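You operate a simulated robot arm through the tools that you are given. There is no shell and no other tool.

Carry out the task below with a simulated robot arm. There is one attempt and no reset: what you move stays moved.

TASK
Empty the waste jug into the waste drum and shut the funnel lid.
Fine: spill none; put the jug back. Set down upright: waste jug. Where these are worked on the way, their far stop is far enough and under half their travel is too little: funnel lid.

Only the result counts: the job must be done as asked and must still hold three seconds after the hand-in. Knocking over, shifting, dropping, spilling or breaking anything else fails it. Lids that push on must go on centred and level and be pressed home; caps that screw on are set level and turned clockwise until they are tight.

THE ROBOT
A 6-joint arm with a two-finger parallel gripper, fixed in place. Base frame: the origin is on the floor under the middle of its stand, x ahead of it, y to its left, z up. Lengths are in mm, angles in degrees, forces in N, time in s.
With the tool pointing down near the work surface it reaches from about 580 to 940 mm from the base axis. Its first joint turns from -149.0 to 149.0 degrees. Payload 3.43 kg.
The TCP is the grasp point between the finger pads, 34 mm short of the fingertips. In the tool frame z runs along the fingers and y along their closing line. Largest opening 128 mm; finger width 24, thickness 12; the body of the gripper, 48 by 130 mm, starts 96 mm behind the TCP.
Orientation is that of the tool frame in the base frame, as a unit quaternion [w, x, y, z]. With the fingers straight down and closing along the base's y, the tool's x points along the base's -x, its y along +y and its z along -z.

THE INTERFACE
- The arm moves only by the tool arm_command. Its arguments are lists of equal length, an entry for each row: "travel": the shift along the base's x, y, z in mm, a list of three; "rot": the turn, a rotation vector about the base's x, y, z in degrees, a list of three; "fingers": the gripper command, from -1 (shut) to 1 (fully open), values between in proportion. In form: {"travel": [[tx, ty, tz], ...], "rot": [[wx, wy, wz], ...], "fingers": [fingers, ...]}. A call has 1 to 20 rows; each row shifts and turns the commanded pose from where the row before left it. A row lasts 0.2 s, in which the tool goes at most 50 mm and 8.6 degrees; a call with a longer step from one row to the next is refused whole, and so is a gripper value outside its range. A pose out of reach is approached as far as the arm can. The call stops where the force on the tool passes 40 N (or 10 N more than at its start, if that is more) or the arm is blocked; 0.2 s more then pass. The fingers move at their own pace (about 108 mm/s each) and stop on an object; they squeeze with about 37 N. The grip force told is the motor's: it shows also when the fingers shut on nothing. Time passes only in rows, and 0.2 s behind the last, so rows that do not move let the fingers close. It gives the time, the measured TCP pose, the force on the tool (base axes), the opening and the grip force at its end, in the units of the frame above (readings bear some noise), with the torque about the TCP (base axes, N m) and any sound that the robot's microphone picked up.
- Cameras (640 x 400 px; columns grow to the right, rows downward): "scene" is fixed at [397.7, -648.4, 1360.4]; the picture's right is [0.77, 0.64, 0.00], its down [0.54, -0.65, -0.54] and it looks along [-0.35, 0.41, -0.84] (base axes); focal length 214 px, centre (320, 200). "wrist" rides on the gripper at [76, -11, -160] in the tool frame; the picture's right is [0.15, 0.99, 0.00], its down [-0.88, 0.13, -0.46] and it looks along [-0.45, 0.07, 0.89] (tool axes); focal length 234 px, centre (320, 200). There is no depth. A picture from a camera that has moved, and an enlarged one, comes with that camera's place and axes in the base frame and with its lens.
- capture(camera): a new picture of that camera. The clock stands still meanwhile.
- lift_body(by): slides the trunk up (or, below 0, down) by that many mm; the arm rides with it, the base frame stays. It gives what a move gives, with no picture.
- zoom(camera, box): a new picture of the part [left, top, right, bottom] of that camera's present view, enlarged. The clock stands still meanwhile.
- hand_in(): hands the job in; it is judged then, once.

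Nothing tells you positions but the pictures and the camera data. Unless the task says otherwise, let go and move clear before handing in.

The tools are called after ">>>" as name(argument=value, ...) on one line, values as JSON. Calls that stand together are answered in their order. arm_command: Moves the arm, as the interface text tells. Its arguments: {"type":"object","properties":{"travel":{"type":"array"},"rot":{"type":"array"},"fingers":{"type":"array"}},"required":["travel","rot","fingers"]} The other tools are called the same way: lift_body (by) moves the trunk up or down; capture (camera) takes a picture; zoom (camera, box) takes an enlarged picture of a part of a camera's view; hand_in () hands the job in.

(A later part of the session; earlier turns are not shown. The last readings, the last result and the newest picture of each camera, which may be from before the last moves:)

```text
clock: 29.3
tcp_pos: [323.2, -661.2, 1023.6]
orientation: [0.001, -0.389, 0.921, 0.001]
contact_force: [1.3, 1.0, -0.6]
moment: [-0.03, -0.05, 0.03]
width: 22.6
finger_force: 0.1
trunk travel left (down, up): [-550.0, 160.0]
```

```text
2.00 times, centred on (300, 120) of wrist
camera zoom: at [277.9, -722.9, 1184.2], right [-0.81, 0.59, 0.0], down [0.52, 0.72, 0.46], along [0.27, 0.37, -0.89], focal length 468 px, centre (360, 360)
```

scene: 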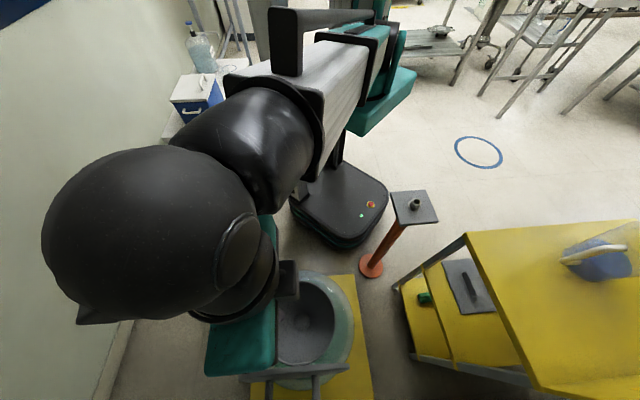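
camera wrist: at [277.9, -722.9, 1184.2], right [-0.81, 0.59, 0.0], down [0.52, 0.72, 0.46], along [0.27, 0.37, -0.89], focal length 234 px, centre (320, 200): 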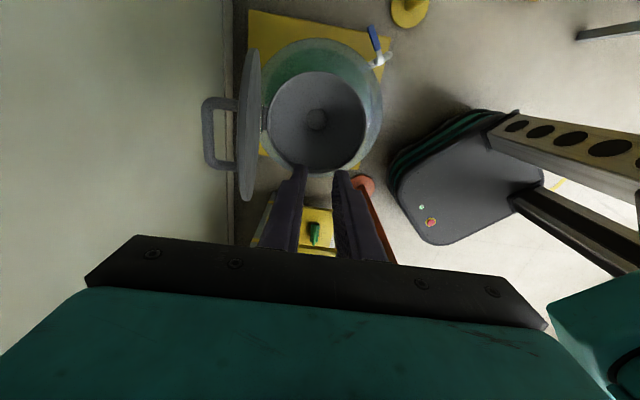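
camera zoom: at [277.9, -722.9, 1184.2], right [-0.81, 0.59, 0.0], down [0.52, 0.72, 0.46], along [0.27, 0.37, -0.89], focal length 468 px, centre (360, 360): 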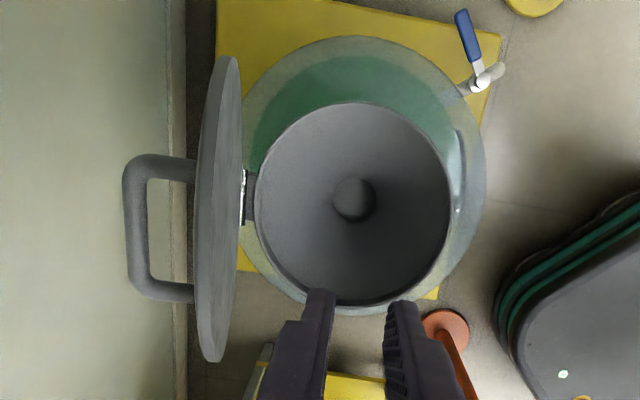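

The funnel is open, with its rim centred near (328, -663), radius ≈95 mm, z≈712, and the lid stays up. Next I'll swing toward the jug while yawing the tool so it can later pitch up to a horizontal grip on the jug handle.

>>> arm_command(travel=[[13.9, 12.05, 0], [13.9, 12.05, 0], [13.9, 12.05, 0], [13.9, 12.05, 0], [13.9, 12.05, 0], [13.9, 12.05, 0], [13.9, 12.05, 0], [13.9, 12.05, 0], [13.9, 12.05, 0], [13.9, 12.05, 0], [13.9, 12.05, 0], [13.9, 12.05, 0], [13.9, 12.05, 0], [13.9, 12.05, 0], [13.9, 12.05, 0], [13.9, 12.05, 0], [13.9, 12.05, 0], [13.9, 12.05, 0], [13.9, 12.05, 0], [13.9, 12.05, 0]], rot=[[0, 0, 8.5], [0, 0, 8.5], [0, 0, 8.5], [0, 0, 8.5], [0, 0, 8.5], [0, 0, 8.5], [0, 0, 8.5], [0, 0, 8.5], [0, 0, 8.5], [0, 0, 8.5], [0, 0, 8.5], [0, 0, 8.5], [0, 0, 8.5], [0, 0, 8.5], [0, 0, 8.5], [0, 0, 8.5], [0, 0, 8.5], [0, 0, 8.5], [0, 0, 8.5], [0, 0, 8.5]], fingers=[-0.65, -0.65, -0.65, -0.65, -0.65, -0.65, -0.65, -0.65, -0.65, -0.65, -0.65, -0.65, -0.65, -0.65, -0.65, -0.65, -0.65, -0.65, -0.65, -0.65])

>>> capture(camera="wrist")

>>> capture(camera="scene")

```text
clock: 33.5
tcp_pos: [624.0, -375.3, 1021.4]
orientation: [0.008, 0.938, -0.347, -0.001]
contact_force: [0.0, -0.8, 0.2]
moment: [0.03, -0.02, -0.01]
width: 22.3
finger_force: 0.0
out of reach, approached as far as the arm can: row 9, 10, 11, 12, 13, 14, 15, 16, 17, 18, 19, 20
trunk travel left (down, up): [-550.0, 160.0]
```

```text
taken
camera wrist: at [690.1, -414.3, 1180.0], right [-0.53, -0.85, 0.02], down [-0.75, 0.48, 0.46], along [-0.39, 0.23, -0.89], focal length 234 px, centre (320, 200)
```

wrist: 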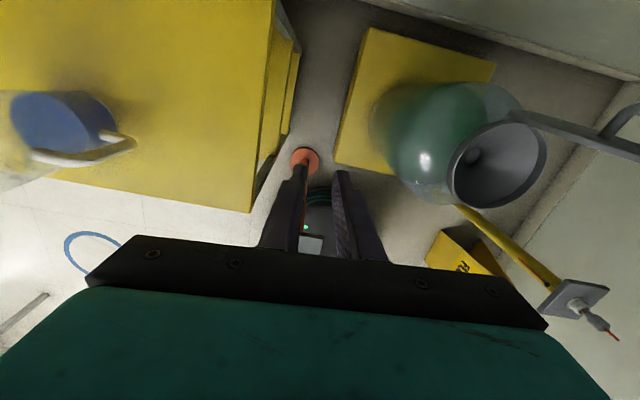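

```text
taken
```

scene: 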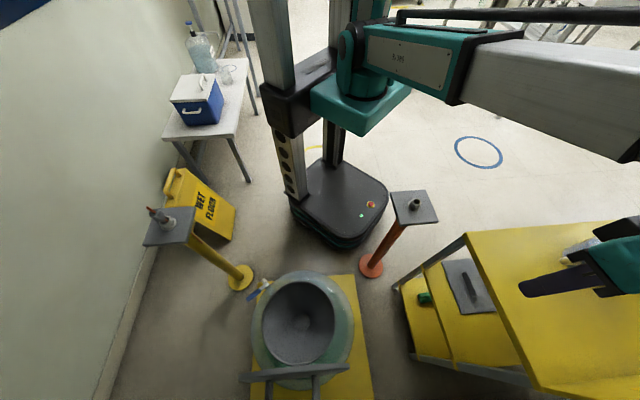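

The tool roll hit a joint limit at about azimuth -41°, so a roll-up grip with the camera on top won't allow pouring. I'll turn the yaw back into the valid range and check where the arm settles.

>>> arm_command(travel=[[0, 0, 0], [0, 0, 0], [0, 0, 0], [0, 0, 0], [0, 0, 0], [0, 0, 0], [0, 0, 0], [0, 0, 0], [0, 0, 0], [0, 0, 0], [0, 0, 0], [0, 0, 0]], rot=[[0, 0, -8.5], [0, 0, -8.5], [0, 0, -8.5], [0, 0, -8.5], [0, 0, -8.5], [0, 0, -8.5], [0, 0, -8.5], [0, 0, -8.5], [0, 0, -8.5], [0, 0, -8.5], [0, 0, -8.5], [0, 0, 0]], fingers=[-0.65, -0.65, -0.65, -0.65, -0.65, -0.65, -0.65, -0.65, -0.65, -0.65, -0.65, -0.65])

```text
clock: 36.1
tcp_pos: [624.8, -376.7, 1019.7]
orientation: [-0.005, -0.389, 0.921, 0.008]
contact_force: [0.5, -0.1, 0.0]
moment: [0.0, 0.02, -0.03]
width: 22.4
finger_force: 0.0
trunk travel left (down, up): [-550.0, 160.0]
```

Commands continue from the pose actually reached, which helps. Now I'll move around to the left side of the jug at a safe height, yawing so the tool can pitch up for a horizontal side view of the jug.

>>> arm_command(travel=[[2.7, 37.8, 3], [2.7, 37.8, 3], [2.7, 37.8, 3], [2.7, 37.8, 3], [2.7, 37.8, 3], [2.7, 37.8, 3], [8.6, 35.7, 0], [8.6, 35.7, 0], [8.6, 35.7, 0], [8.6, 35.7, 0], [8.6, 35.7, 0], [8.6, 35.7, 0], [8.6, 35.7, 0], [0, 0, 0]], rot=[[0, 0, 5.7], [0, 0, 5.7], [0, 0, 5.7], [0, 0, 5.7], [0, 0, 5.7], [0, 0, 5.7], [0, 0, 5.7], [0, 0, 5.7], [0, 0, 5.7], [0, 0, 5.7], [0, 0, 5.7], [0, 0, 5.7], [0, 0, 5.7], [0, 0, 0]], fingers=[-0.65, -0.65, -0.65, -0.65, -0.65, -0.65, -0.65, -0.65, -0.65, -0.65, -0.65, -0.65, -0.65, -0.65])

>>> capture(camera="wrist")

```text
clock: 39.1
tcp_pos: [703.6, 100.1, 1039.6]
orientation: [0.009, 0.866, -0.499, -0.003]
contact_force: [-0.5, -0.9, -0.8]
moment: [0.0, 0.0, -0.01]
width: 22.5
finger_force: 0.0
trunk travel left (down, up): [-550.0, 160.0]
```

```text
taken
camera wrist: at [753.5, 41.6, 1198.8], right [-0.78, -0.62, 0.02], down [-0.55, 0.7, 0.46], along [-0.3, 0.35, -0.89], focal length 234 px, centre (320, 200)
```

wrist: 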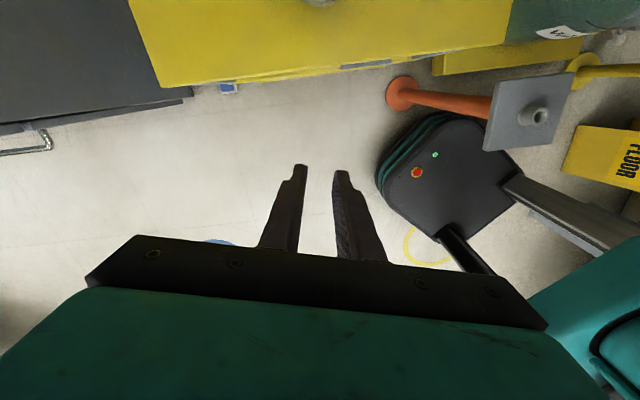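

>>> arm_command(travel=[[2, 0, -5], [2, 0, -5], [2, 0, -5], [2, 0, -5], [2, 0, -5], [2, 0, -5], [2, 0, -5], [2, 0, -5], [2, 0, -5], [2, 0, -5], [2, 0, -5], [0, 0, 0]], rot=[[-7.1, -4.1, 0], [-7.1, -4.1, 0], [-7.1, -4.1, 0], [-7.1, -4.1, 0], [-7.1, -4.1, 0], [-7.1, -4.1, 0], [-7.1, -4.1, 0], [-7.1, -4.1, 0], [-7.1, -4.1, 0], [-7.1, -4.1, 0], [-7.1, -4.1, 0], [0, 0, 0]], fingers=[-0.65, -0.65, -0.65, -0.65, -0.65, -0.65, -0.65, -0.65, -0.65, -0.65, -0.65, -0.65])

>>> capture(camera="wrist")

>>> capture(camera="scene")

```text
clock: 41.7
tcp_pos: [723.6, 99.5, 982.9]
orientation: [0.36, 0.607, -0.357, 0.612]
contact_force: [-0.1, 0.1, 0.2]
moment: [0.01, -0.03, 0.0]
width: 22.4
finger_force: 0.1
trunk travel left (down, up): [-550.0, 160.0]
```

```text
taken
camera wrist: at [655.0, 245.8, 1057.9], right [-0.87, -0.48, 0.15], down [-0.33, 0.33, -0.88], along [0.38, -0.81, -0.44], focal length 234 px, centre (320, 200)
```

wrist: 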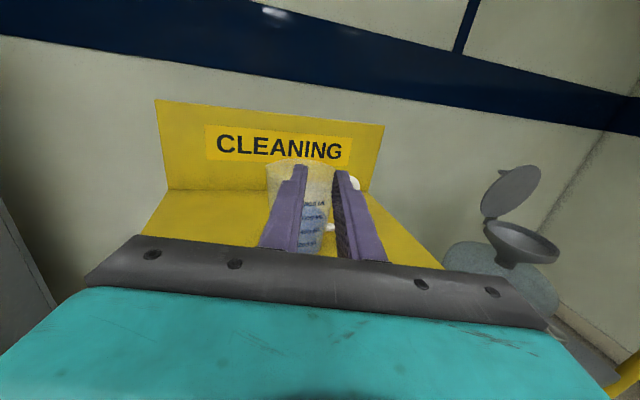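

```text
taken
```

scene: 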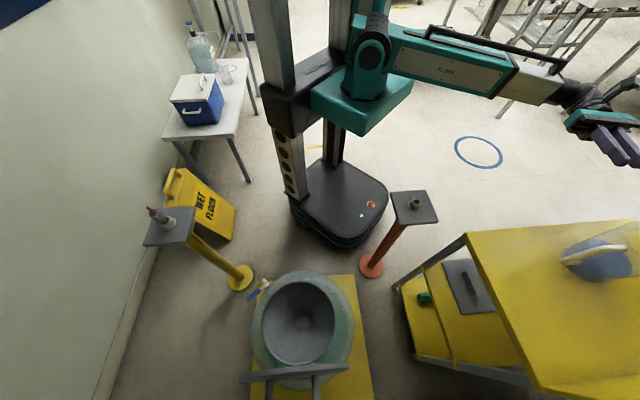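

The tool is now horizontal, pointing at the jug from its left side, and the lid still stands open in the background. I'll open the fingers and zoom in on the jug.

>>> arm_command(travel=[[0, 0, 0], [0, 0, 0], [0, 0, 0]], rot=[[0, 0, 0], [0, 0, 0], [0, 0, 0]], fingers=[0, 1, 1])

>>> zoom(camera="wrist", box=[230, 130, 410, 270])

>>> zoom(camera="wrist", box=[430, 140, 610, 340])

```text
clock: 42.5
tcp_pos: [722.2, 99.5, 983.2]
orientation: [0.36, 0.607, -0.358, 0.612]
contact_force: [-0.4, 0.6, 0.4]
moment: [0.0, 0.03, 0.04]
width: 127.9
finger_force: 0.1
trunk travel left (down, up): [-550.0, 160.0]
```

```text
2.86 times, centred on (320, 200) of wrist
camera zoom: at [655.1, 245.6, 1058.2], right [-0.87, -0.48, 0.15], down [-0.33, 0.33, -0.88], along [0.38, -0.81, -0.45], focal length 669 px, centre (320, 200)
```

zoom: 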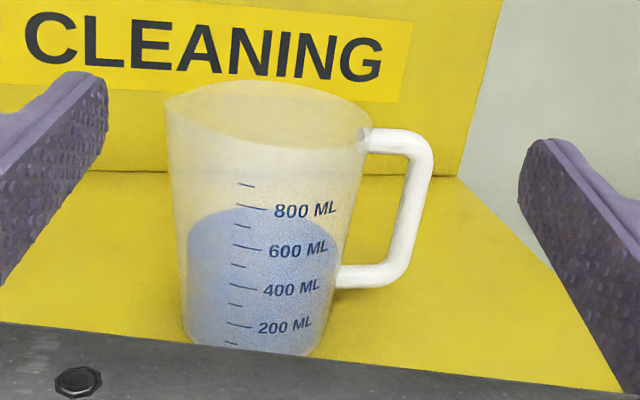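

```text
2.00 times, centred on (520, 240) of wrist
camera zoom: at [655.1, 245.6, 1058.2], right [-0.87, -0.48, 0.15], down [-0.33, 0.33, -0.88], along [0.38, -0.81, -0.45], focal length 468 px, centre (-80, 120)
```

zoom: 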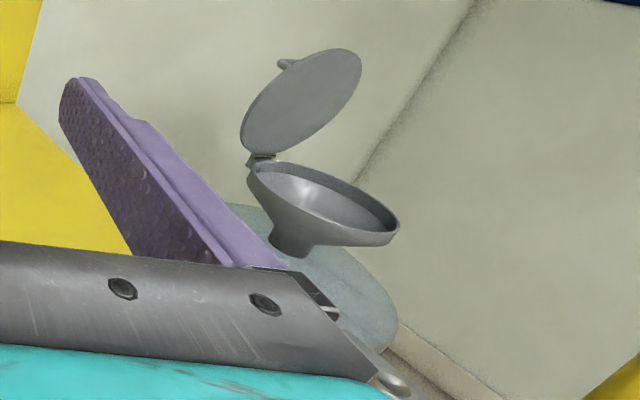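

This view is clear: a tapered measuring jug about 160 mm tall (base z≈765, rim z≈923), filled to about 650 mL. The spout points away from the handle, and the axis is near (842, -78). The pour needs about 130° of roll, so I need the tool rolled 180° (camera underneath). I'll pitch down and yaw outward first, so the camera clears the forearm while rolling.

>>> arm_command(travel=[[0, 0, 0], [0, 0, 0], [0, 0, 0], [0, 0, 0], [0, 0, 0], [0, 0, 0], [0, 0, 0], [0, 0, 0], [0, 0, 0], [0, 0, 0], [0, 0, 0]], rot=[[6.56, 3.64, 0], [6.56, 3.64, 0], [6.56, 3.64, 0], [6.56, 3.64, 0], [6.56, 3.64, 0], [6.56, 3.64, 0], [0, 0, 7.5], [0, 0, 7.5], [0, 0, 7.5], [0, 0, 7.5], [0, 0, 0]], fingers=[1, 1, 1, 1, 1, 1, 1, 1, 1, 1, 1])

```text
clock: 44.9
tcp_pos: [722.9, 99.5, 983.8]
orientation: [0.102, 0.889, -0.247, 0.372]
contact_force: [0.1, -0.1, -0.1]
moment: [0.04, 0.0, 0.03]
width: 128.1
finger_force: 0.0
trunk travel left (down, up): [-550.0, 160.0]
```

>>> arm_command(travel=[[0, 0, 0], [0, 0, 0], [0, 0, 0], [0, 0, 0], [0, 0, 0], [0, 0, 0], [0, 0, 0], [0, 0, 0], [0, 0, 0], [0, 0, 0], [0, 0, 0], [0, 0, 0], [0, 0, 0], [0, 0, 0], [0, 0, 0], [0, 0, 0], [0, 0, 0], [0, 0, 0], [0, 0, 0], [0, 0, 0]], rot=[[5.19, -3.1, -5.97], [5.19, -3.1, -5.97], [5.19, -3.1, -5.97], [5.19, -3.1, -5.97], [5.19, -3.1, -5.97], [5.19, -3.1, -5.97], [5.19, -3.1, -5.97], [5.19, -3.1, -5.97], [5.19, -3.1, -5.97], [5.19, -3.1, -5.97], [5.19, -3.1, -5.97], [5.19, -3.1, -5.97], [5.19, -3.1, -5.97], [5.19, -3.1, -5.97], [5.19, -3.1, -5.97], [5.19, -3.1, -5.97], [5.19, -3.1, -5.97], [5.19, -3.1, -5.97], [5.19, -3.1, -5.97], [5.19, -3.1, -5.97]], fingers=[1, 1, 1, 1, 1, 1, 1, 1, 1, 1, 1, 1, 1, 1, 1, 1, 1, 1, 1, 1])

>>> capture(camera="scene")

>>> capture(camera="wrist")

```text
clock: 49.1
tcp_pos: [722.8, 101.2, 983.0]
orientation: [0.363, 0.169, 0.907, -0.134]
contact_force: [0.3, -0.8, 0.3]
moment: [0.0, -0.01, -0.02]
width: 127.9
finger_force: 0.1
trunk travel left (down, up): [-550.0, 160.0]
```

```text
taken
```

scene: 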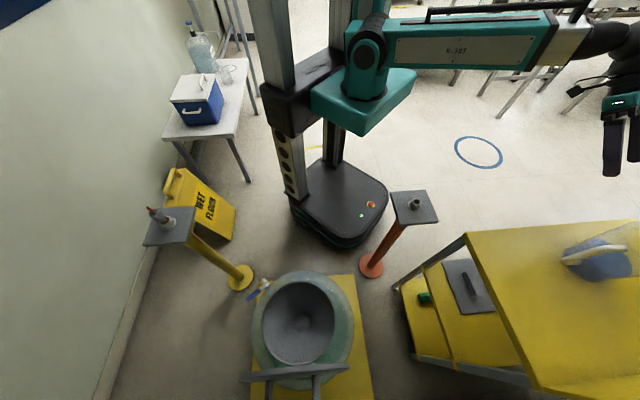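

```text
taken
camera wrist: at [569.8, 164.3, 1043.6], right [0.3, 0.93, -0.22], down [0.37, 0.1, 0.92], along [0.88, -0.36, -0.32], focal length 234 px, centre (320, 200)
```

wrist: 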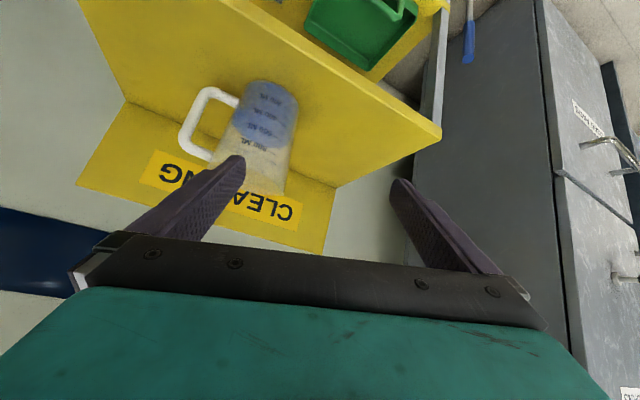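

The roll worked without contact. I'll zoom in from this new viewpoint to refine the jug's position.

>>> zoom(camera="wrist", box=[150, 60, 330, 200])

```text
2.86 times, centred on (240, 130) of wrist
camera zoom: at [569.8, 164.3, 1043.6], right [0.3, 0.93, -0.22], down [0.37, 0.1, 0.92], along [0.88, -0.36, -0.32], focal length 669 px, centre (549, 400)
```

zoom: 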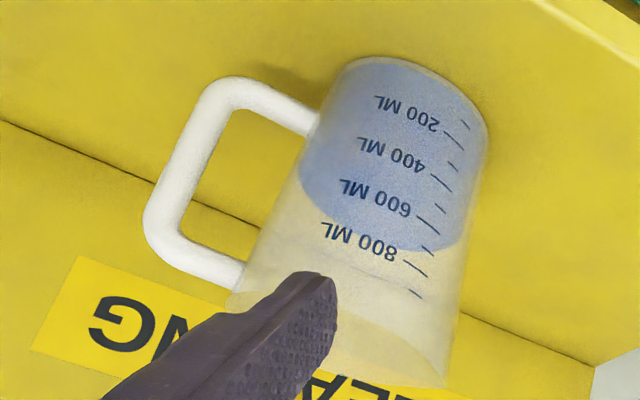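

Combining the views, the jug axis is near (837, -71), base z≈780, rim z≈927, radius ≈52 mm, and the handle bar is ≈93 mm from the axis at azimuth 216°. I'll grip the body at z≈860, with one finger passing inside the handle loop so the load is balanced. First the pre-grasp pose, tool pitched 15° down.

>>> arm_command(travel=[[3, -6.5, -13.2], [3, -6.5, -13.2], [3, -6.5, -13.2], [3, -6.5, -13.2], [3, -6.5, -13.2], [3, -6.5, -13.2], [0, 0, 0]], rot=[[-2.28, -4.63, -4.58], [-2.28, -4.63, -4.58], [-2.28, -4.63, -4.58], [-2.28, -4.63, -4.58], [-2.28, -4.63, -4.58], [-2.28, -4.63, -4.58], [0, 0, 0]], fingers=[1, 1, 1, 1, 1, 1, 1])

>>> capture(camera="wrist")

>>> capture(camera="scene")

```text
clock: 50.7
tcp_pos: [740.9, 61.5, 905.0]
orientation: [0.543, 0.358, 0.708, -0.276]
contact_force: [0.7, 0.2, 0.2]
moment: [0.01, -0.02, -0.02]
width: 127.9
finger_force: 0.0
trunk travel left (down, up): [-550.0, 160.0]
```

```text
taken
camera wrist: at [628.8, 195.7, 872.2], right [0.78, 0.61, -0.14], down [-0.02, 0.25, 0.97], along [0.63, -0.75, 0.2], focal length 234 px, centre (320, 200)
```

wrist: 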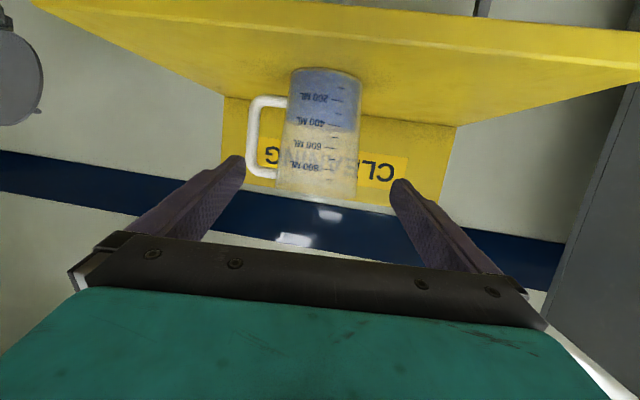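

```text
taken
```

scene: 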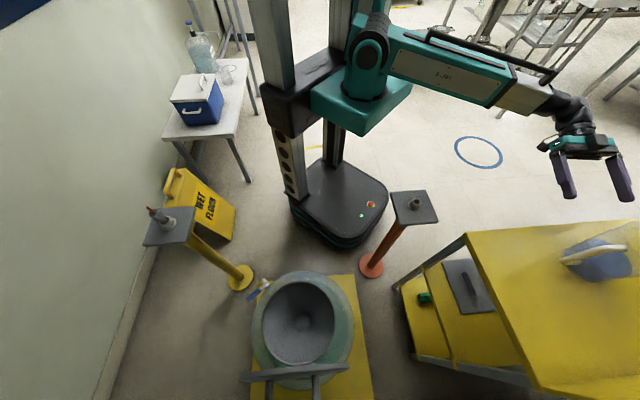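

>>> zoom(camera="wrist", box=[210, 50, 430, 220])

```text
2.35 times, centred on (320, 135) of wrist
camera zoom: at [628.8, 195.7, 872.2], right [0.78, 0.61, -0.14], down [-0.02, 0.25, 0.97], along [0.63, -0.75, 0.2], focal length 551 px, centre (320, 353)
```

zoom: 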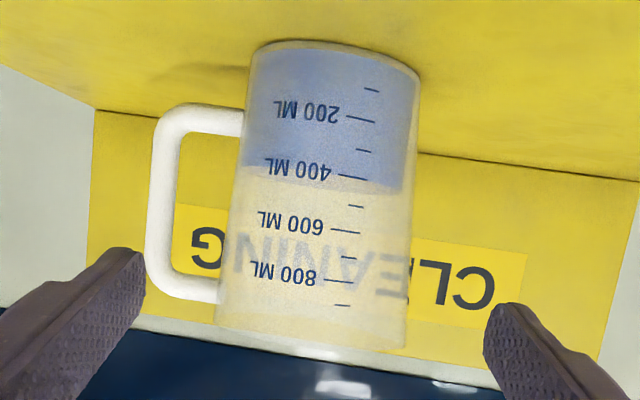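

The jug sits centred between the fingers with about 9 mm clearance on each side, and the handle bar is outside the left finger. I'll advance most of the way along the tool axis and check again.

>>> arm_command(travel=[[15.7, -20.9, -7.2], [15.7, -20.9, -7.2], [11.8, -15.7, -5.4], [11.8, -15.7, -5.4], [0, 0, 0]], rot=[[0, 0, 0], [0, 0, 0], [0, 0, 0], [0, 0, 0], [0, 0, 0]], fingers=[1, 1, 1, 1, 1])

>>> capture(camera="wrist")

```text
clock: 51.9
tcp_pos: [796.9, -10.4, 878.7]
orientation: [0.542, 0.359, 0.708, -0.277]
contact_force: [-0.8, -0.5, -0.3]
moment: [0.0, -0.01, -0.03]
width: 127.6
finger_force: 0.0
trunk travel left (down, up): [-550.0, 160.0]
```

```text
taken
camera wrist: at [683.9, 122.6, 846.5], right [0.78, 0.61, -0.14], down [-0.02, 0.25, 0.97], along [0.63, -0.75, 0.2], focal length 234 px, centre (320, 200)
```

wrist: 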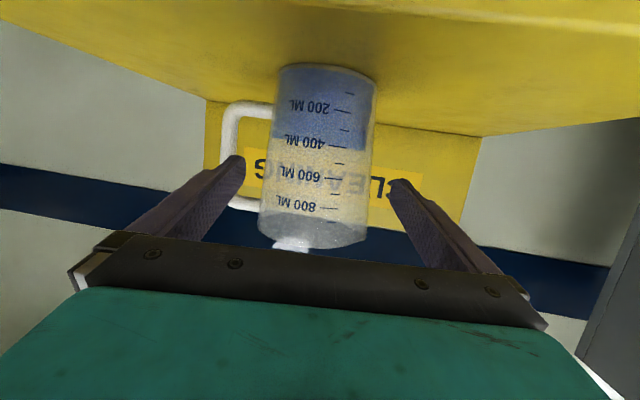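

>>> zoom(camera="wrist", box=[200, 90, 440, 260])

```text
2.35 times, centred on (320, 175) of wrist
camera zoom: at [683.9, 122.6, 846.5], right [0.78, 0.61, -0.14], down [-0.02, 0.25, 0.97], along [0.63, -0.75, 0.2], focal length 551 px, centre (320, 259)
```

zoom: 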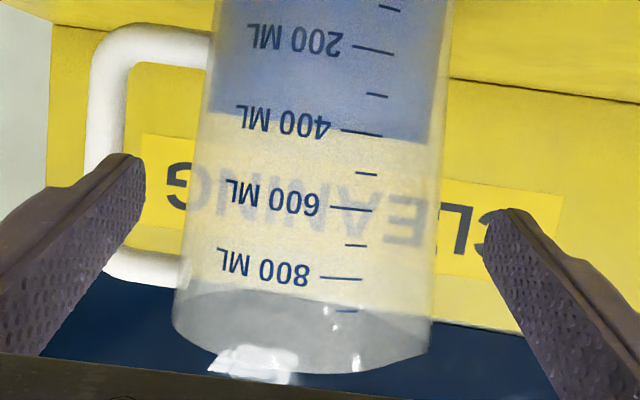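

Clearances on both fingers look good (7–10 mm). I'll make the final advance so the jug axis is between the pads.

>>> arm_command(travel=[[10.4, -14.8, -4.7], [10.4, -14.8, -4.7], [10.4, -14.8, -4.7], [10.4, -14.8, -4.6], [0, 0, 0]], rot=[[0, 0, 0], [0, 0, 0], [0, 0, 0], [0, 0, 0], [0, 0, 0]], fingers=[1, 1, 1, 1, 1])

>>> capture(camera="wrist")

>>> zoom(camera="scene", box=[500, 150, 640, 300])

```text
clock: 53.1
tcp_pos: [836.5, -72.5, 859.8]
orientation: [0.541, 0.359, 0.709, -0.276]
contact_force: [0.8, -0.6, 0.2]
moment: [0.01, 0.01, 0.02]
width: 128.1
finger_force: 0.1
trunk travel left (down, up): [-550.0, 160.0]
```

```text
taken
camera wrist: at [725.7, 62.0, 828.2], right [0.78, 0.61, -0.14], down [-0.02, 0.25, 0.97], along [0.63, -0.75, 0.2], focal length 234 px, centre (320, 200)
```

wrist: 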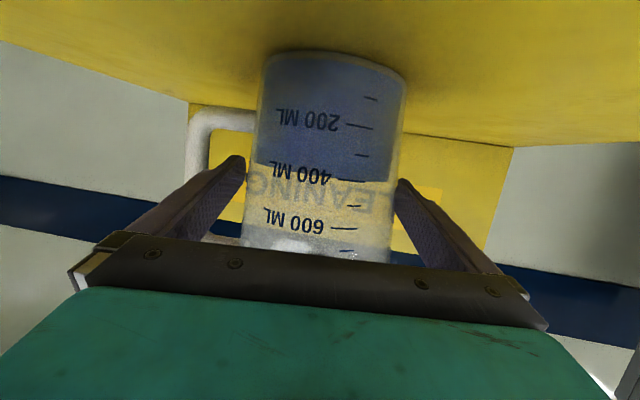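

```text
2.67 times, centred on (570, 225) of scene
camera zoom: at [397.7, -648.4, 1360.4], right [0.77, 0.64, 0.0], down [0.54, -0.65, -0.54], along [-0.35, 0.41, -0.84], focal length 572 px, centre (-347, 133)
```

zoom: 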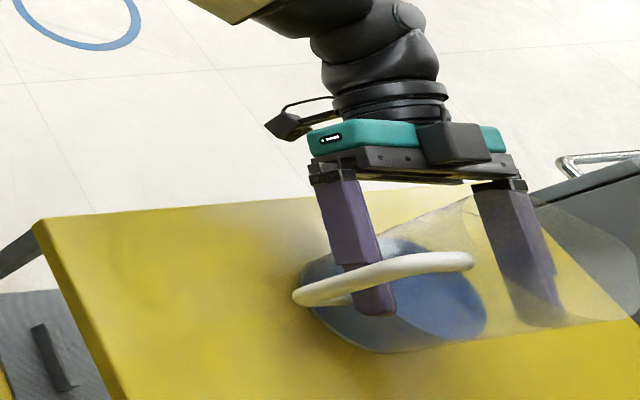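

One finger is threaded through the handle loop, both pads flank the jug, and nothing is touching. I'll close gently, then fully.

>>> arm_command(travel=[[0, 0, 0], [0, 0, 0], [0, 0, 0], [0, 0, 0], [0, 0, 0], [0, 0, 0]], rot=[[0, 0, 0], [0, 0, 0], [0, 0, 0], [0, 0, 0], [0, 0, 0], [0, 0, 0]], fingers=[0.85, 0.75, 0.65, 0.4, -1, -1])

>>> capture(camera="wrist")

```text
clock: 54.5
tcp_pos: [836.7, -72.5, 860.1]
orientation: [0.541, 0.359, 0.708, -0.277]
contact_force: [0.0, -0.5, 0.6]
moment: [-0.12, 0.1, -0.06]
width: 102.1
finger_force: 36.9
trunk travel left (down, up): [-550.0, 160.0]
```

```text
taken
camera wrist: at [725.5, 62.2, 828.3], right [0.78, 0.61, -0.14], down [-0.02, 0.25, 0.97], along [0.63, -0.75, 0.2], focal length 234 px, centre (320, 200)
```

wrist: 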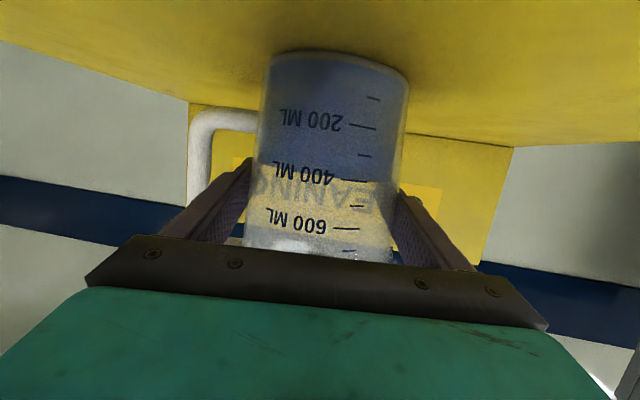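

The grip is firm: 102 mm at 37 N. I'll lift 20 mm slowly and check for slip.

>>> arm_command(travel=[[0, 0, 3], [0, 0, 5], [0, 0, 6], [0, 0, 6], [0, 0, 0]], rot=[[0, 0, 0], [0, 0, 0], [0, 0, 0], [0, 0, 0], [0, 0, 0]], fingers=[-1, -1, -1, -1, -1])

>>> capture(camera="wrist")

```text
clock: 55.7
tcp_pos: [838.0, -71.6, 880.6]
orientation: [0.541, 0.359, 0.708, -0.277]
contact_force: [0.9, 0.2, -4.3]
moment: [0.03, -0.1, 0.0]
width: 102.0
finger_force: 37.1
trunk travel left (down, up): [-550.0, 160.0]
```

```text
taken
camera wrist: at [726.5, 62.6, 848.4], right [0.78, 0.61, -0.14], down [-0.02, 0.25, 0.97], along [0.63, -0.75, 0.2], focal length 234 px, centre (320, 200)
```

wrist: 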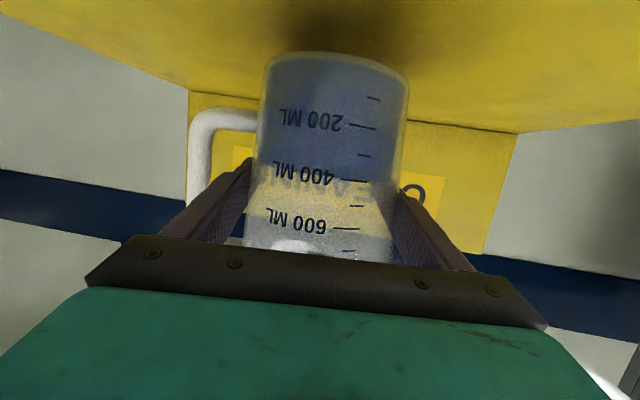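

The jug is held securely and weighs about 4.5 N net. I'll raise the trunk 160 mm so the arm can work closer in over the drum with good clearance, keeping the jug upright.

>>> lift_body(by=150)

>>> capture(camera="wrist")

>>> capture(camera="scene")

```text
clock: 57.5
tcp_pos: [838.4, -71.1, 1029.7]
orientation: [0.542, 0.358, 0.708, -0.276]
contact_force: [0.5, -0.2, -5.4]
moment: [0.04, -0.08, 0.0]
width: 101.8
finger_force: 37.2
trunk travel left (down, up): [-700.0, 10.0]
```

```text
taken
camera wrist: at [726.6, 62.6, 998.1], right [0.78, 0.61, -0.14], down [-0.02, 0.25, 0.97], along [0.63, -0.75, 0.2], focal length 234 px, centre (320, 200)
```

wrist: 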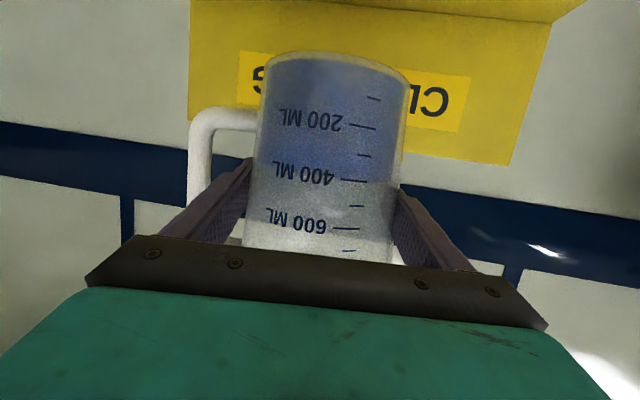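

```text
taken
```

scene: 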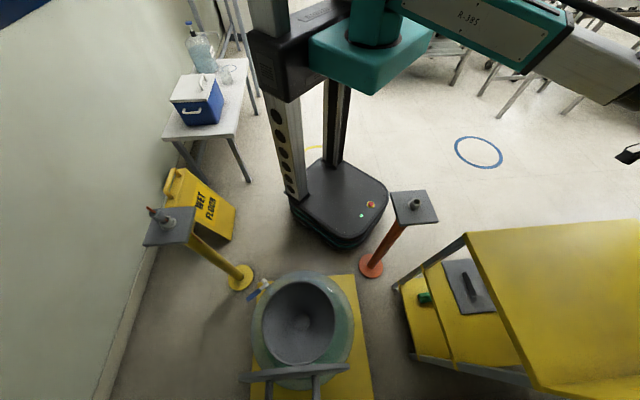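

The jug is up and stable. I'll carry it in an arc toward the drum, keeping it upright and rotating only about the vertical.

>>> arm_command(travel=[[-6.2, -21.7, 0], [-13.8, -42.5, 0], [-16, -41.3, 0], [-18.2, -40, 0], [-20, -38.5, 0], [-21.9, -37.2, 0], [-23.6, -35.4, 0], [-25.3, -33.9, 0], [-26.9, -31.9, 0], [-28.3, -30.3, 0], [-29.6, -28.4, 0], [-30.9, -26.4, 0], [-15.8, -12.5, 0], [0, 0, 0]], rot=[[0, 0, -1.16], [0, 0, -2.32], [0, 0, -2.32], [0, 0, -2.32], [0, 0, -2.32], [0, 0, -2.32], [0, 0, -2.32], [0, 0, -2.32], [0, 0, -2.32], [0, 0, -2.32], [0, 0, -2.32], [0, 0, -2.32], [0, 0, -1.16], [0, 0, 0]], fingers=[-1, -1, -1, -1, -1, -1, -1, -1, -1, -1, -1, -1, -1, -1])

>>> capture(camera="wrist")

>>> capture(camera="scene")

```text
clock: 60.5
tcp_pos: [560.8, -490.3, 1028.4]
orientation: [0.459, 0.518, 0.602, -0.398]
contact_force: [0.8, 0.1, -5.3]
moment: [-0.01, -0.12, -0.01]
width: 102.1
finger_force: 36.9
trunk travel left (down, up): [-700.0, 10.0]
```

```text
taken
camera wrist: at [524.1, -320.3, 997.2], right [0.97, 0.18, -0.14], down [0.1, 0.23, 0.97], along [0.21, -0.96, 0.2], focal length 234 px, centre (320, 200)
```

wrist: 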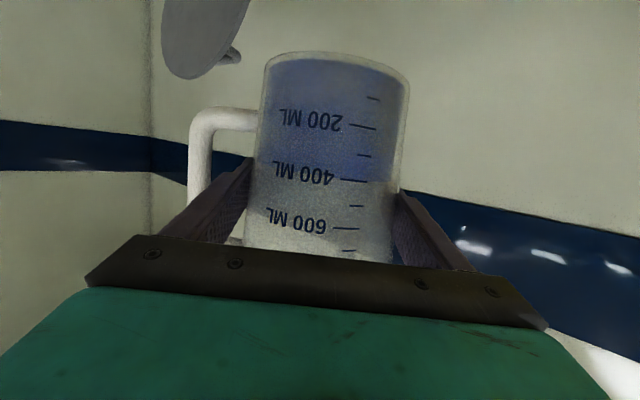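

```text
taken
```

scene: 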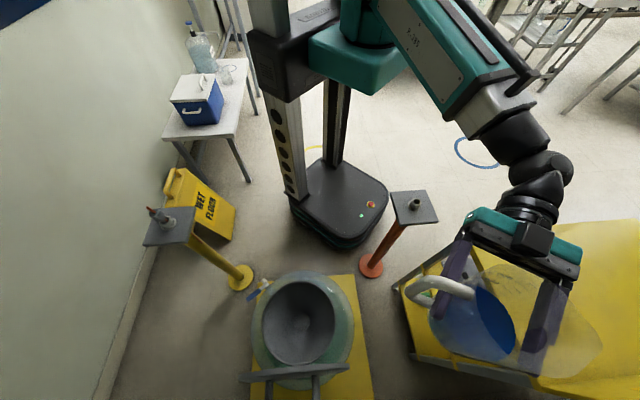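

The jug is still upright and firmly held. I'll yaw in place toward the pour heading (spout toward azimuth -50°) while lowering slightly.

>>> arm_command(travel=[[0, 0, -4], [0, 0, -10], [0, 0, -10], [0, 0, -10], [0, 0, -10], [0, 0, -10], [0, 0, -10], [0, 0, -10], [0, 0, -4], [0, 0, 0]], rot=[[0, 0, -4], [0, 0, -7.2], [0, 0, -7.2], [0, 0, -7.2], [0, 0, -7.2], [0, 0, -7.2], [0, 0, -7.2], [0, 0, -7.2], [0, 0, -4], [0, 0, 0]], fingers=[-1, -1, -1, -1, -1, -1, -1, -1, -1, -1])

>>> capture(camera="wrist")

>>> capture(camera="scene")

```text
clock: 62.7
tcp_pos: [560.5, -490.8, 952.4]
orientation: [0.206, 0.746, 0.271, -0.572]
contact_force: [-0.4, -0.6, -5.5]
moment: [-0.06, -0.04, 0.01]
width: 102.0
finger_force: 37.4
trunk travel left (down, up): [-700.0, 10.0]
```

```text
taken
camera wrist: at [687.1, -371.1, 920.2], right [0.66, -0.74, -0.14], down [0.25, 0.03, 0.97], along [-0.71, -0.68, 0.2], focal length 234 px, centre (320, 200)
```

wrist: 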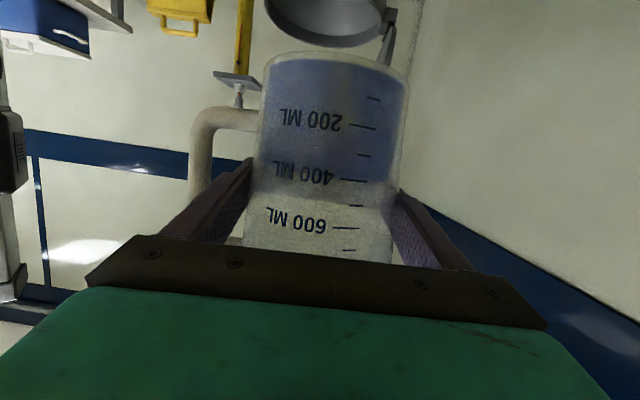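

```text
taken
```

scene: 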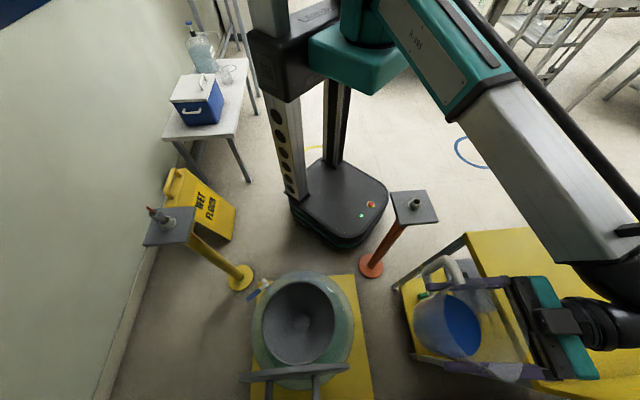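

Spout heading is set to azimuth -50°. Now I'll translate the upright jug to the near side of the funnel.

>>> arm_command(travel=[[-17.2, -4.5, -3.5], [-34.4, -9, -6.9], [-34.4, -9, -6.9], [-34.4, -9, -6.9], [-34.4, -9, -6.9], [-34.4, -9, -6.9], [-34.4, -9, -6.9], [-34.4, -9, -6.9], [-34.4, -9, -6.9], [-17.2, -4.5, -3.5], [0, 0, 0]], rot=[[0, 0, 0], [0, 0, 0], [0, 0, 0], [0, 0, 0], [0, 0, 0], [0, 0, 0], [0, 0, 0], [0, 0, 0], [0, 0, 0], [0, 0, 0], [0, 0, 0]], fingers=[-1, -1, -1, -1, -1, -1, -1, -1, -1, -1, -1])

>>> capture(camera="wrist")

>>> capture(camera="scene")

```text
clock: 65.1
tcp_pos: [250.9, -574.1, 889.1]
orientation: [0.207, 0.746, 0.272, -0.572]
contact_force: [0.8, -0.2, -4.9]
moment: [-0.03, -0.03, -0.05]
width: 101.8
finger_force: 36.8
trunk travel left (down, up): [-700.0, 10.0]
```

```text
taken
camera wrist: at [377.2, -452.4, 858.7], right [0.66, -0.73, -0.14], down [0.25, 0.03, 0.97], along [-0.71, -0.68, 0.2], focal length 234 px, centre (320, 200)
```

wrist: 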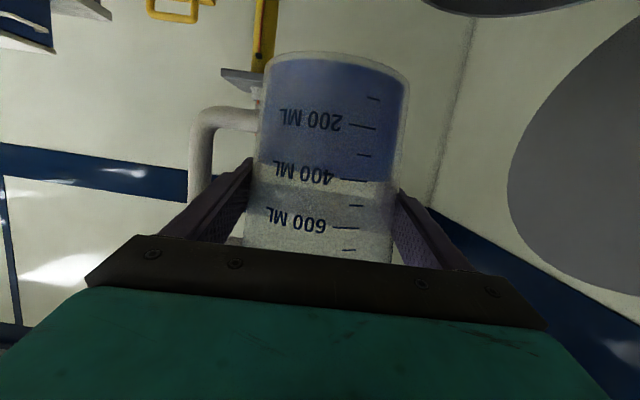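

```text
taken
```

scene: 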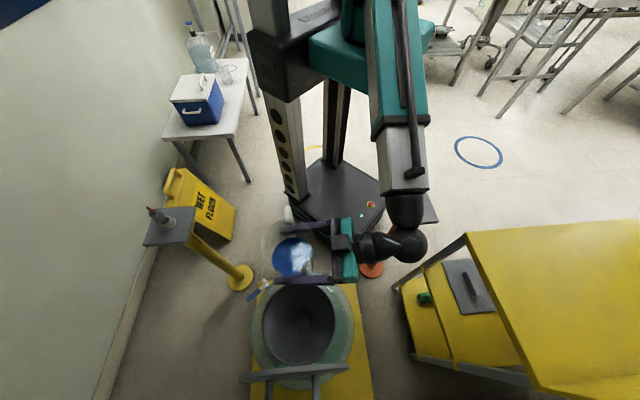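

>>> zoom(camera="scene", box=[220, 190, 380, 390])

```text
2.00 times, centred on (300, 290) of scene
camera zoom: at [397.7, -648.4, 1360.4], right [0.77, 0.64, 0.0], down [0.54, -0.65, -0.54], along [-0.35, 0.41, -0.84], focal length 429 px, centre (360, 20)
```

zoom: 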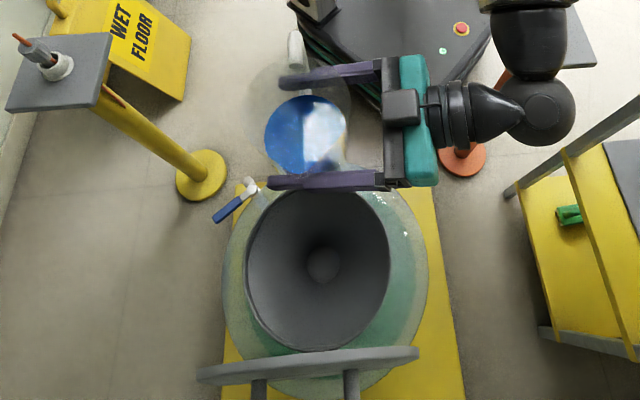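

The spout direction and the funnel line up with only a few mm offset. I'll tilt to 50° (still below the pour angle) while settling to the pour height, then check.

>>> arm_command(travel=[[-0.43, 1.13, -8.1], [-0.43, 1.13, -8.1], [-0.43, 1.13, -8.1], [-0.43, 1.13, -8.1], [-0.43, 1.13, -8.1], [-0.43, 1.13, -8.1], [-0.43, 1.13, -8.1], [-0.43, 1.13, -8.1], [-0.43, 1.13, -8.1], [-0.43, 1.13, -8.1], [0, 0, 0]], rot=[[3.07, 2.56, 0], [3.84, 3.2, 0], [3.84, 3.2, 0], [3.84, 3.2, 0], [3.84, 3.2, 0], [3.84, 3.2, 0], [3.84, 3.2, 0], [3.84, 3.2, 0], [3.84, 3.2, 0], [3.07, 2.56, 0], [0, 0, 0]], fingers=[-1, -1, -1, -1, -1, -1, -1, -1, -1, -1, -1])

>>> zoom(camera="scene", box=[220, 190, 380, 390])

>>> capture(camera="wrist")

```text
clock: 67.5
tcp_pos: [247.6, -560.7, 809.4]
orientation: [0.116, -0.597, -0.481, 0.632]
contact_force: [0.1, 0.3, -4.1]
moment: [-0.09, -0.07, -0.01]
width: 102.1
finger_force: 37.4
trunk travel left (down, up): [-700.0, 10.0]
```

```text
2.00 times, centred on (300, 290) of scene
camera zoom: at [397.7, -648.4, 1360.4], right [0.77, 0.64, 0.0], down [0.54, -0.65, -0.54], along [-0.35, 0.41, -0.84], focal length 429 px, centre (360, 20)
```

zoom: 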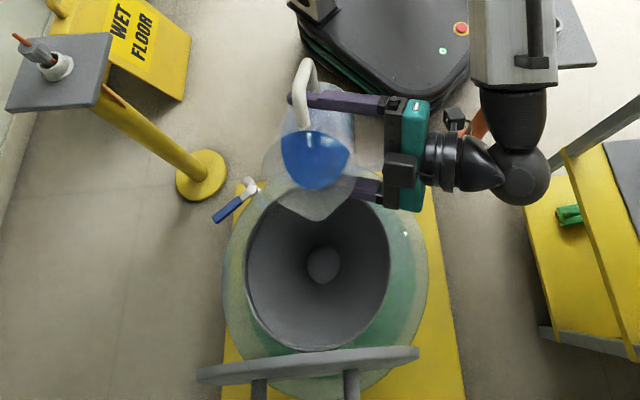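

```text
taken
camera wrist: at [361.7, -425.4, 796.9], right [0.39, -0.4, -0.83], down [0.68, -0.49, 0.55], along [-0.62, -0.78, 0.08], focal length 234 px, centre (320, 200)
```

wrist: 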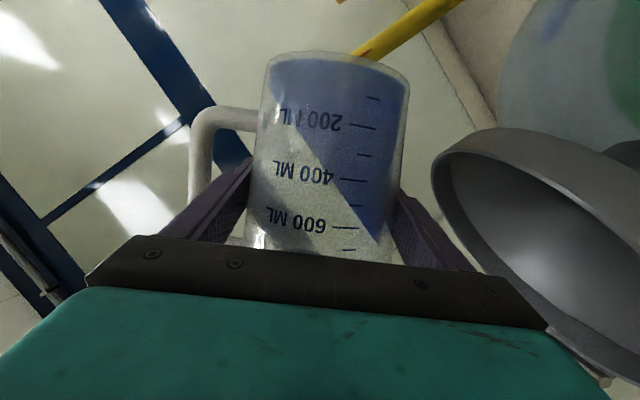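

The tilt is at 48°, with the liquid just short of the lip and the spout tip about 37 mm inside the funnel's near side. I'll pour slowly now, up to 75°, then look.

>>> arm_command(travel=[[0.43, -0.51, -0.83], [0.43, -0.51, -0.83], [0.43, -0.51, -0.83], [0.43, -0.51, -0.83], [0.43, -0.51, -0.83], [0.43, -0.51, -0.83], [0.57, -0.68, -0.11], [0.57, -0.68, -0.11], [0.57, -0.68, -0.11], [0.57, -0.68, -0.11], [0.57, -0.68, -0.11], [0.57, -0.68, -0.11]], rot=[[1.534, 1.28, 0], [1.534, 1.28, 0], [1.534, 1.28, 0], [1.534, 1.28, 0], [1.534, 1.28, 0], [1.534, 1.28, 0], [1.279, 1.067, 0], [1.279, 1.067, 0], [1.279, 1.067, 0], [1.279, 1.067, 0], [1.279, 1.067, 0], [1.279, 1.067, 0]], fingers=[-1, -1, -1, -1, -1, -1, -1, -1, -1, -1, -1, -1])

>>> zoom(camera="scene", box=[220, 190, 380, 390])

>>> capture(camera="wrist")

```text
clock: 70.1
tcp_pos: [253.1, -568.9, 803.0]
orientation: [0.26, -0.492, -0.55, 0.623]
contact_force: [0.3, 0.2, -5.0]
moment: [-0.02, -0.05, -0.02]
width: 101.7
finger_force: 37.3
trunk travel left (down, up): [-700.0, 10.0]
```

```text
2.00 times, centred on (300, 290) of scene
camera zoom: at [397.7, -648.4, 1360.4], right [0.77, 0.64, 0.0], down [0.54, -0.65, -0.54], along [-0.35, 0.41, -0.84], focal length 429 px, centre (360, 20)
```

zoom: 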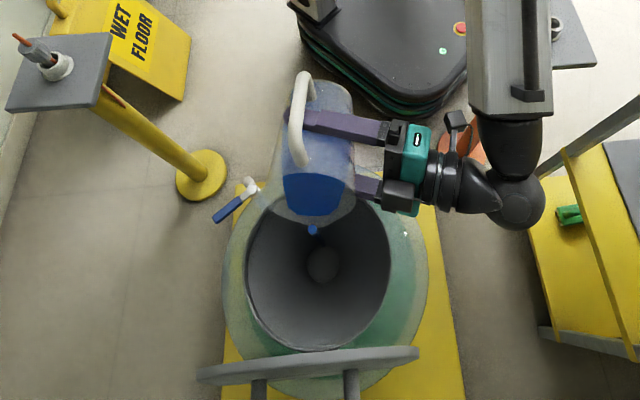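

```text
taken
camera wrist: at [365.6, -431.2, 803.4], right [0.16, -0.13, -0.98], down [0.77, -0.6, 0.21], along [-0.61, -0.79, 0.0], focal length 234 px, centre (320, 200)
```

wrist: 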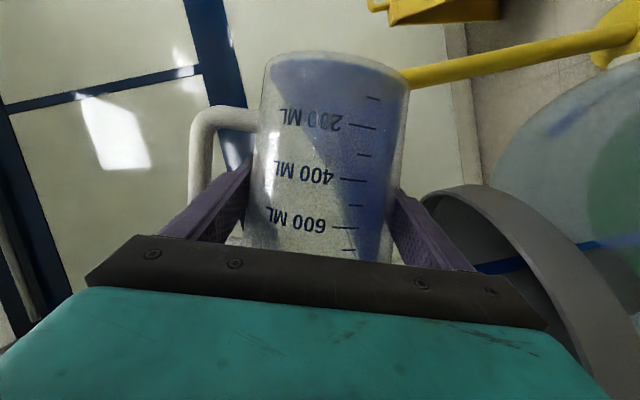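

Pouring has started and the stream falls inside the funnel. I'll continue slowly to 85°.

>>> arm_command(travel=[[0.75, -0.9, 0.2], [0.75, -0.9, 0.2], [0.85, -1.0, 0.2], [0.95, -1.15, 0.3], [1.0, -1.2, 0.3], [1.1, -1.3, 0.4], [1.2, -1.45, 0.5], [1.3, -1.5, 0.5], [1.3, -1.5, 0.5]], rot=[[1.279, 1.067, 0], [1.279, 1.067, 0], [1.279, 1.067, 0], [1.279, 1.067, 0], [1.279, 1.067, 0], [1.279, 1.067, 0], [1.279, 1.067, 0], [1.279, 1.067, 0], [1.279, 1.067, 0]], fingers=[-1, -1, -1, -1, -1, -1, -1, -1, -1])

>>> zoom(camera="scene", box=[220, 190, 380, 390])

>>> capture(camera="wrist")

```text
clock: 72.1
tcp_pos: [263.6, -579.4, 806.9]
orientation: [0.352, -0.41, -0.586, 0.604]
contact_force: [-0.4, -0.3, -2.3]
moment: [-0.05, -0.04, 0.0]
width: 101.6
finger_force: 36.9
trunk travel left (down, up): [-700.0, 10.0]
```

```text
2.00 times, centred on (300, 290) of scene
camera zoom: at [397.7, -648.4, 1360.4], right [0.77, 0.64, 0.0], down [0.54, -0.65, -0.54], along [-0.35, 0.41, -0.84], focal length 429 px, centre (360, 20)
```

zoom: 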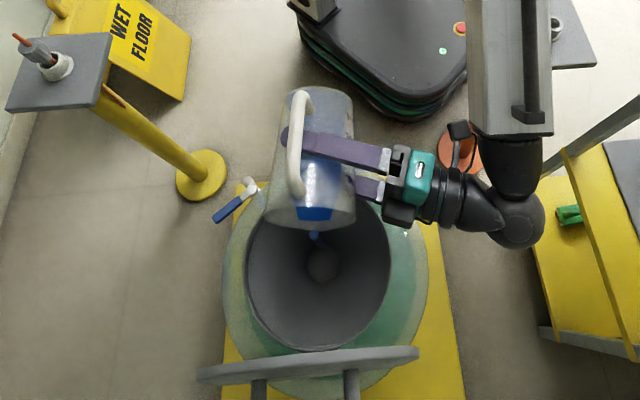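

```text
taken
camera wrist: at [376.1, -442.8, 816.0], right [-0.01, 0.07, -1.0], down [0.79, -0.61, -0.05], along [-0.62, -0.79, -0.05], focal length 234 px, centre (320, 200)
```

wrist: 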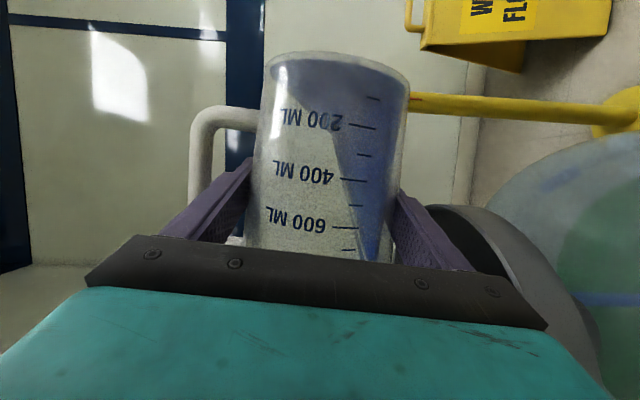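

About half has poured and everything lands in the funnel. I'll continue to 105°.

>>> arm_command(travel=[[1.4, -1.65, 0.6], [1.4, -1.65, 0.6], [1.44, -1.73, 0.75], [1.44, -1.73, 0.75], [1.44, -1.73, 0.75], [1.44, -1.73, 0.75], [1.44, -1.73, 0.75], [1.44, -1.73, 0.75], [1.44, -1.73, 0.75], [1.44, -1.73, 0.75], [1.44, -1.73, 0.75], [1.44, -1.73, 0.75]], rot=[[1.279, 1.067, 0], [1.279, 1.067, 0], [1.279, 1.067, 0], [1.279, 1.067, 0], [1.279, 1.067, 0], [1.279, 1.067, 0], [1.279, 1.067, 0], [1.279, 1.067, 0], [1.279, 1.067, 0], [1.279, 1.067, 0], [1.279, 1.067, 0], [1.279, 1.067, 0]], fingers=[-1, -1, -1, -1, -1, -1, -1, -1, -1, -1, -1, -1])

>>> zoom(camera="scene", box=[220, 190, 380, 390])

>>> capture(camera="wrist")

```text
clock: 72.8
tcp_pos: [266.6, -582.9, 806.6]
orientation: [0.368, -0.394, -0.592, 0.599]
contact_force: [-1.9, 2.1, -13.4]
moment: [-1.97, 1.5, 0.52]
width: 101.5
finger_force: 36.5
trunk travel left (down, up): [-700.0, 10.0]
stopped in row 3: the force on the tool passed its limit at 56 N (the readings are from after the stop); the commanded pose is now the measured one
```

```text
2.00 times, centred on (300, 290) of scene
camera zoom: at [397.7, -648.4, 1360.4], right [0.77, 0.64, 0.0], down [0.54, -0.65, -0.54], along [-0.35, 0.41, -0.84], focal length 429 px, centre (360, 20)
```

zoom: 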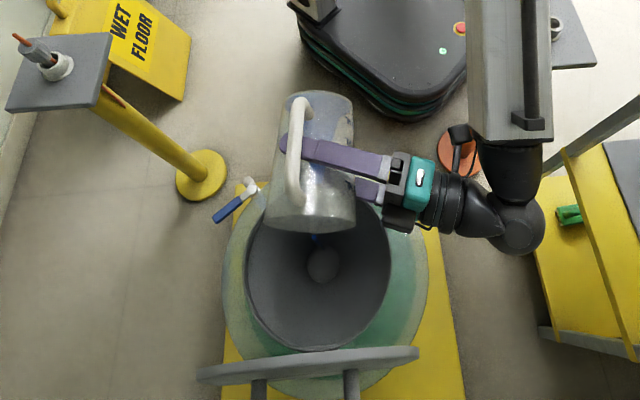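

```text
taken
camera wrist: at [379.6, -447.2, 817.1], right [-0.04, 0.11, -0.99], down [0.78, -0.61, -0.09], along [-0.62, -0.78, -0.06], focal length 234 px, centre (320, 200)
```

wrist: 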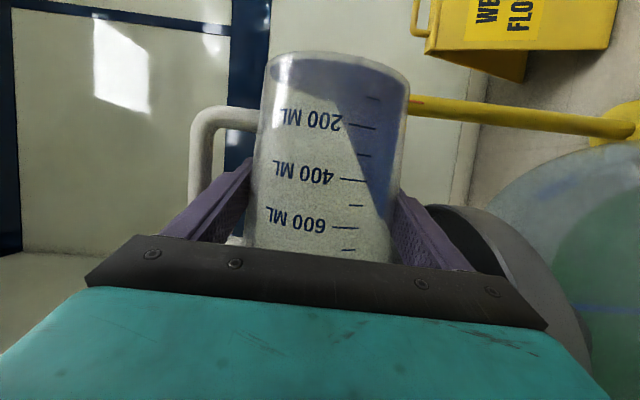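

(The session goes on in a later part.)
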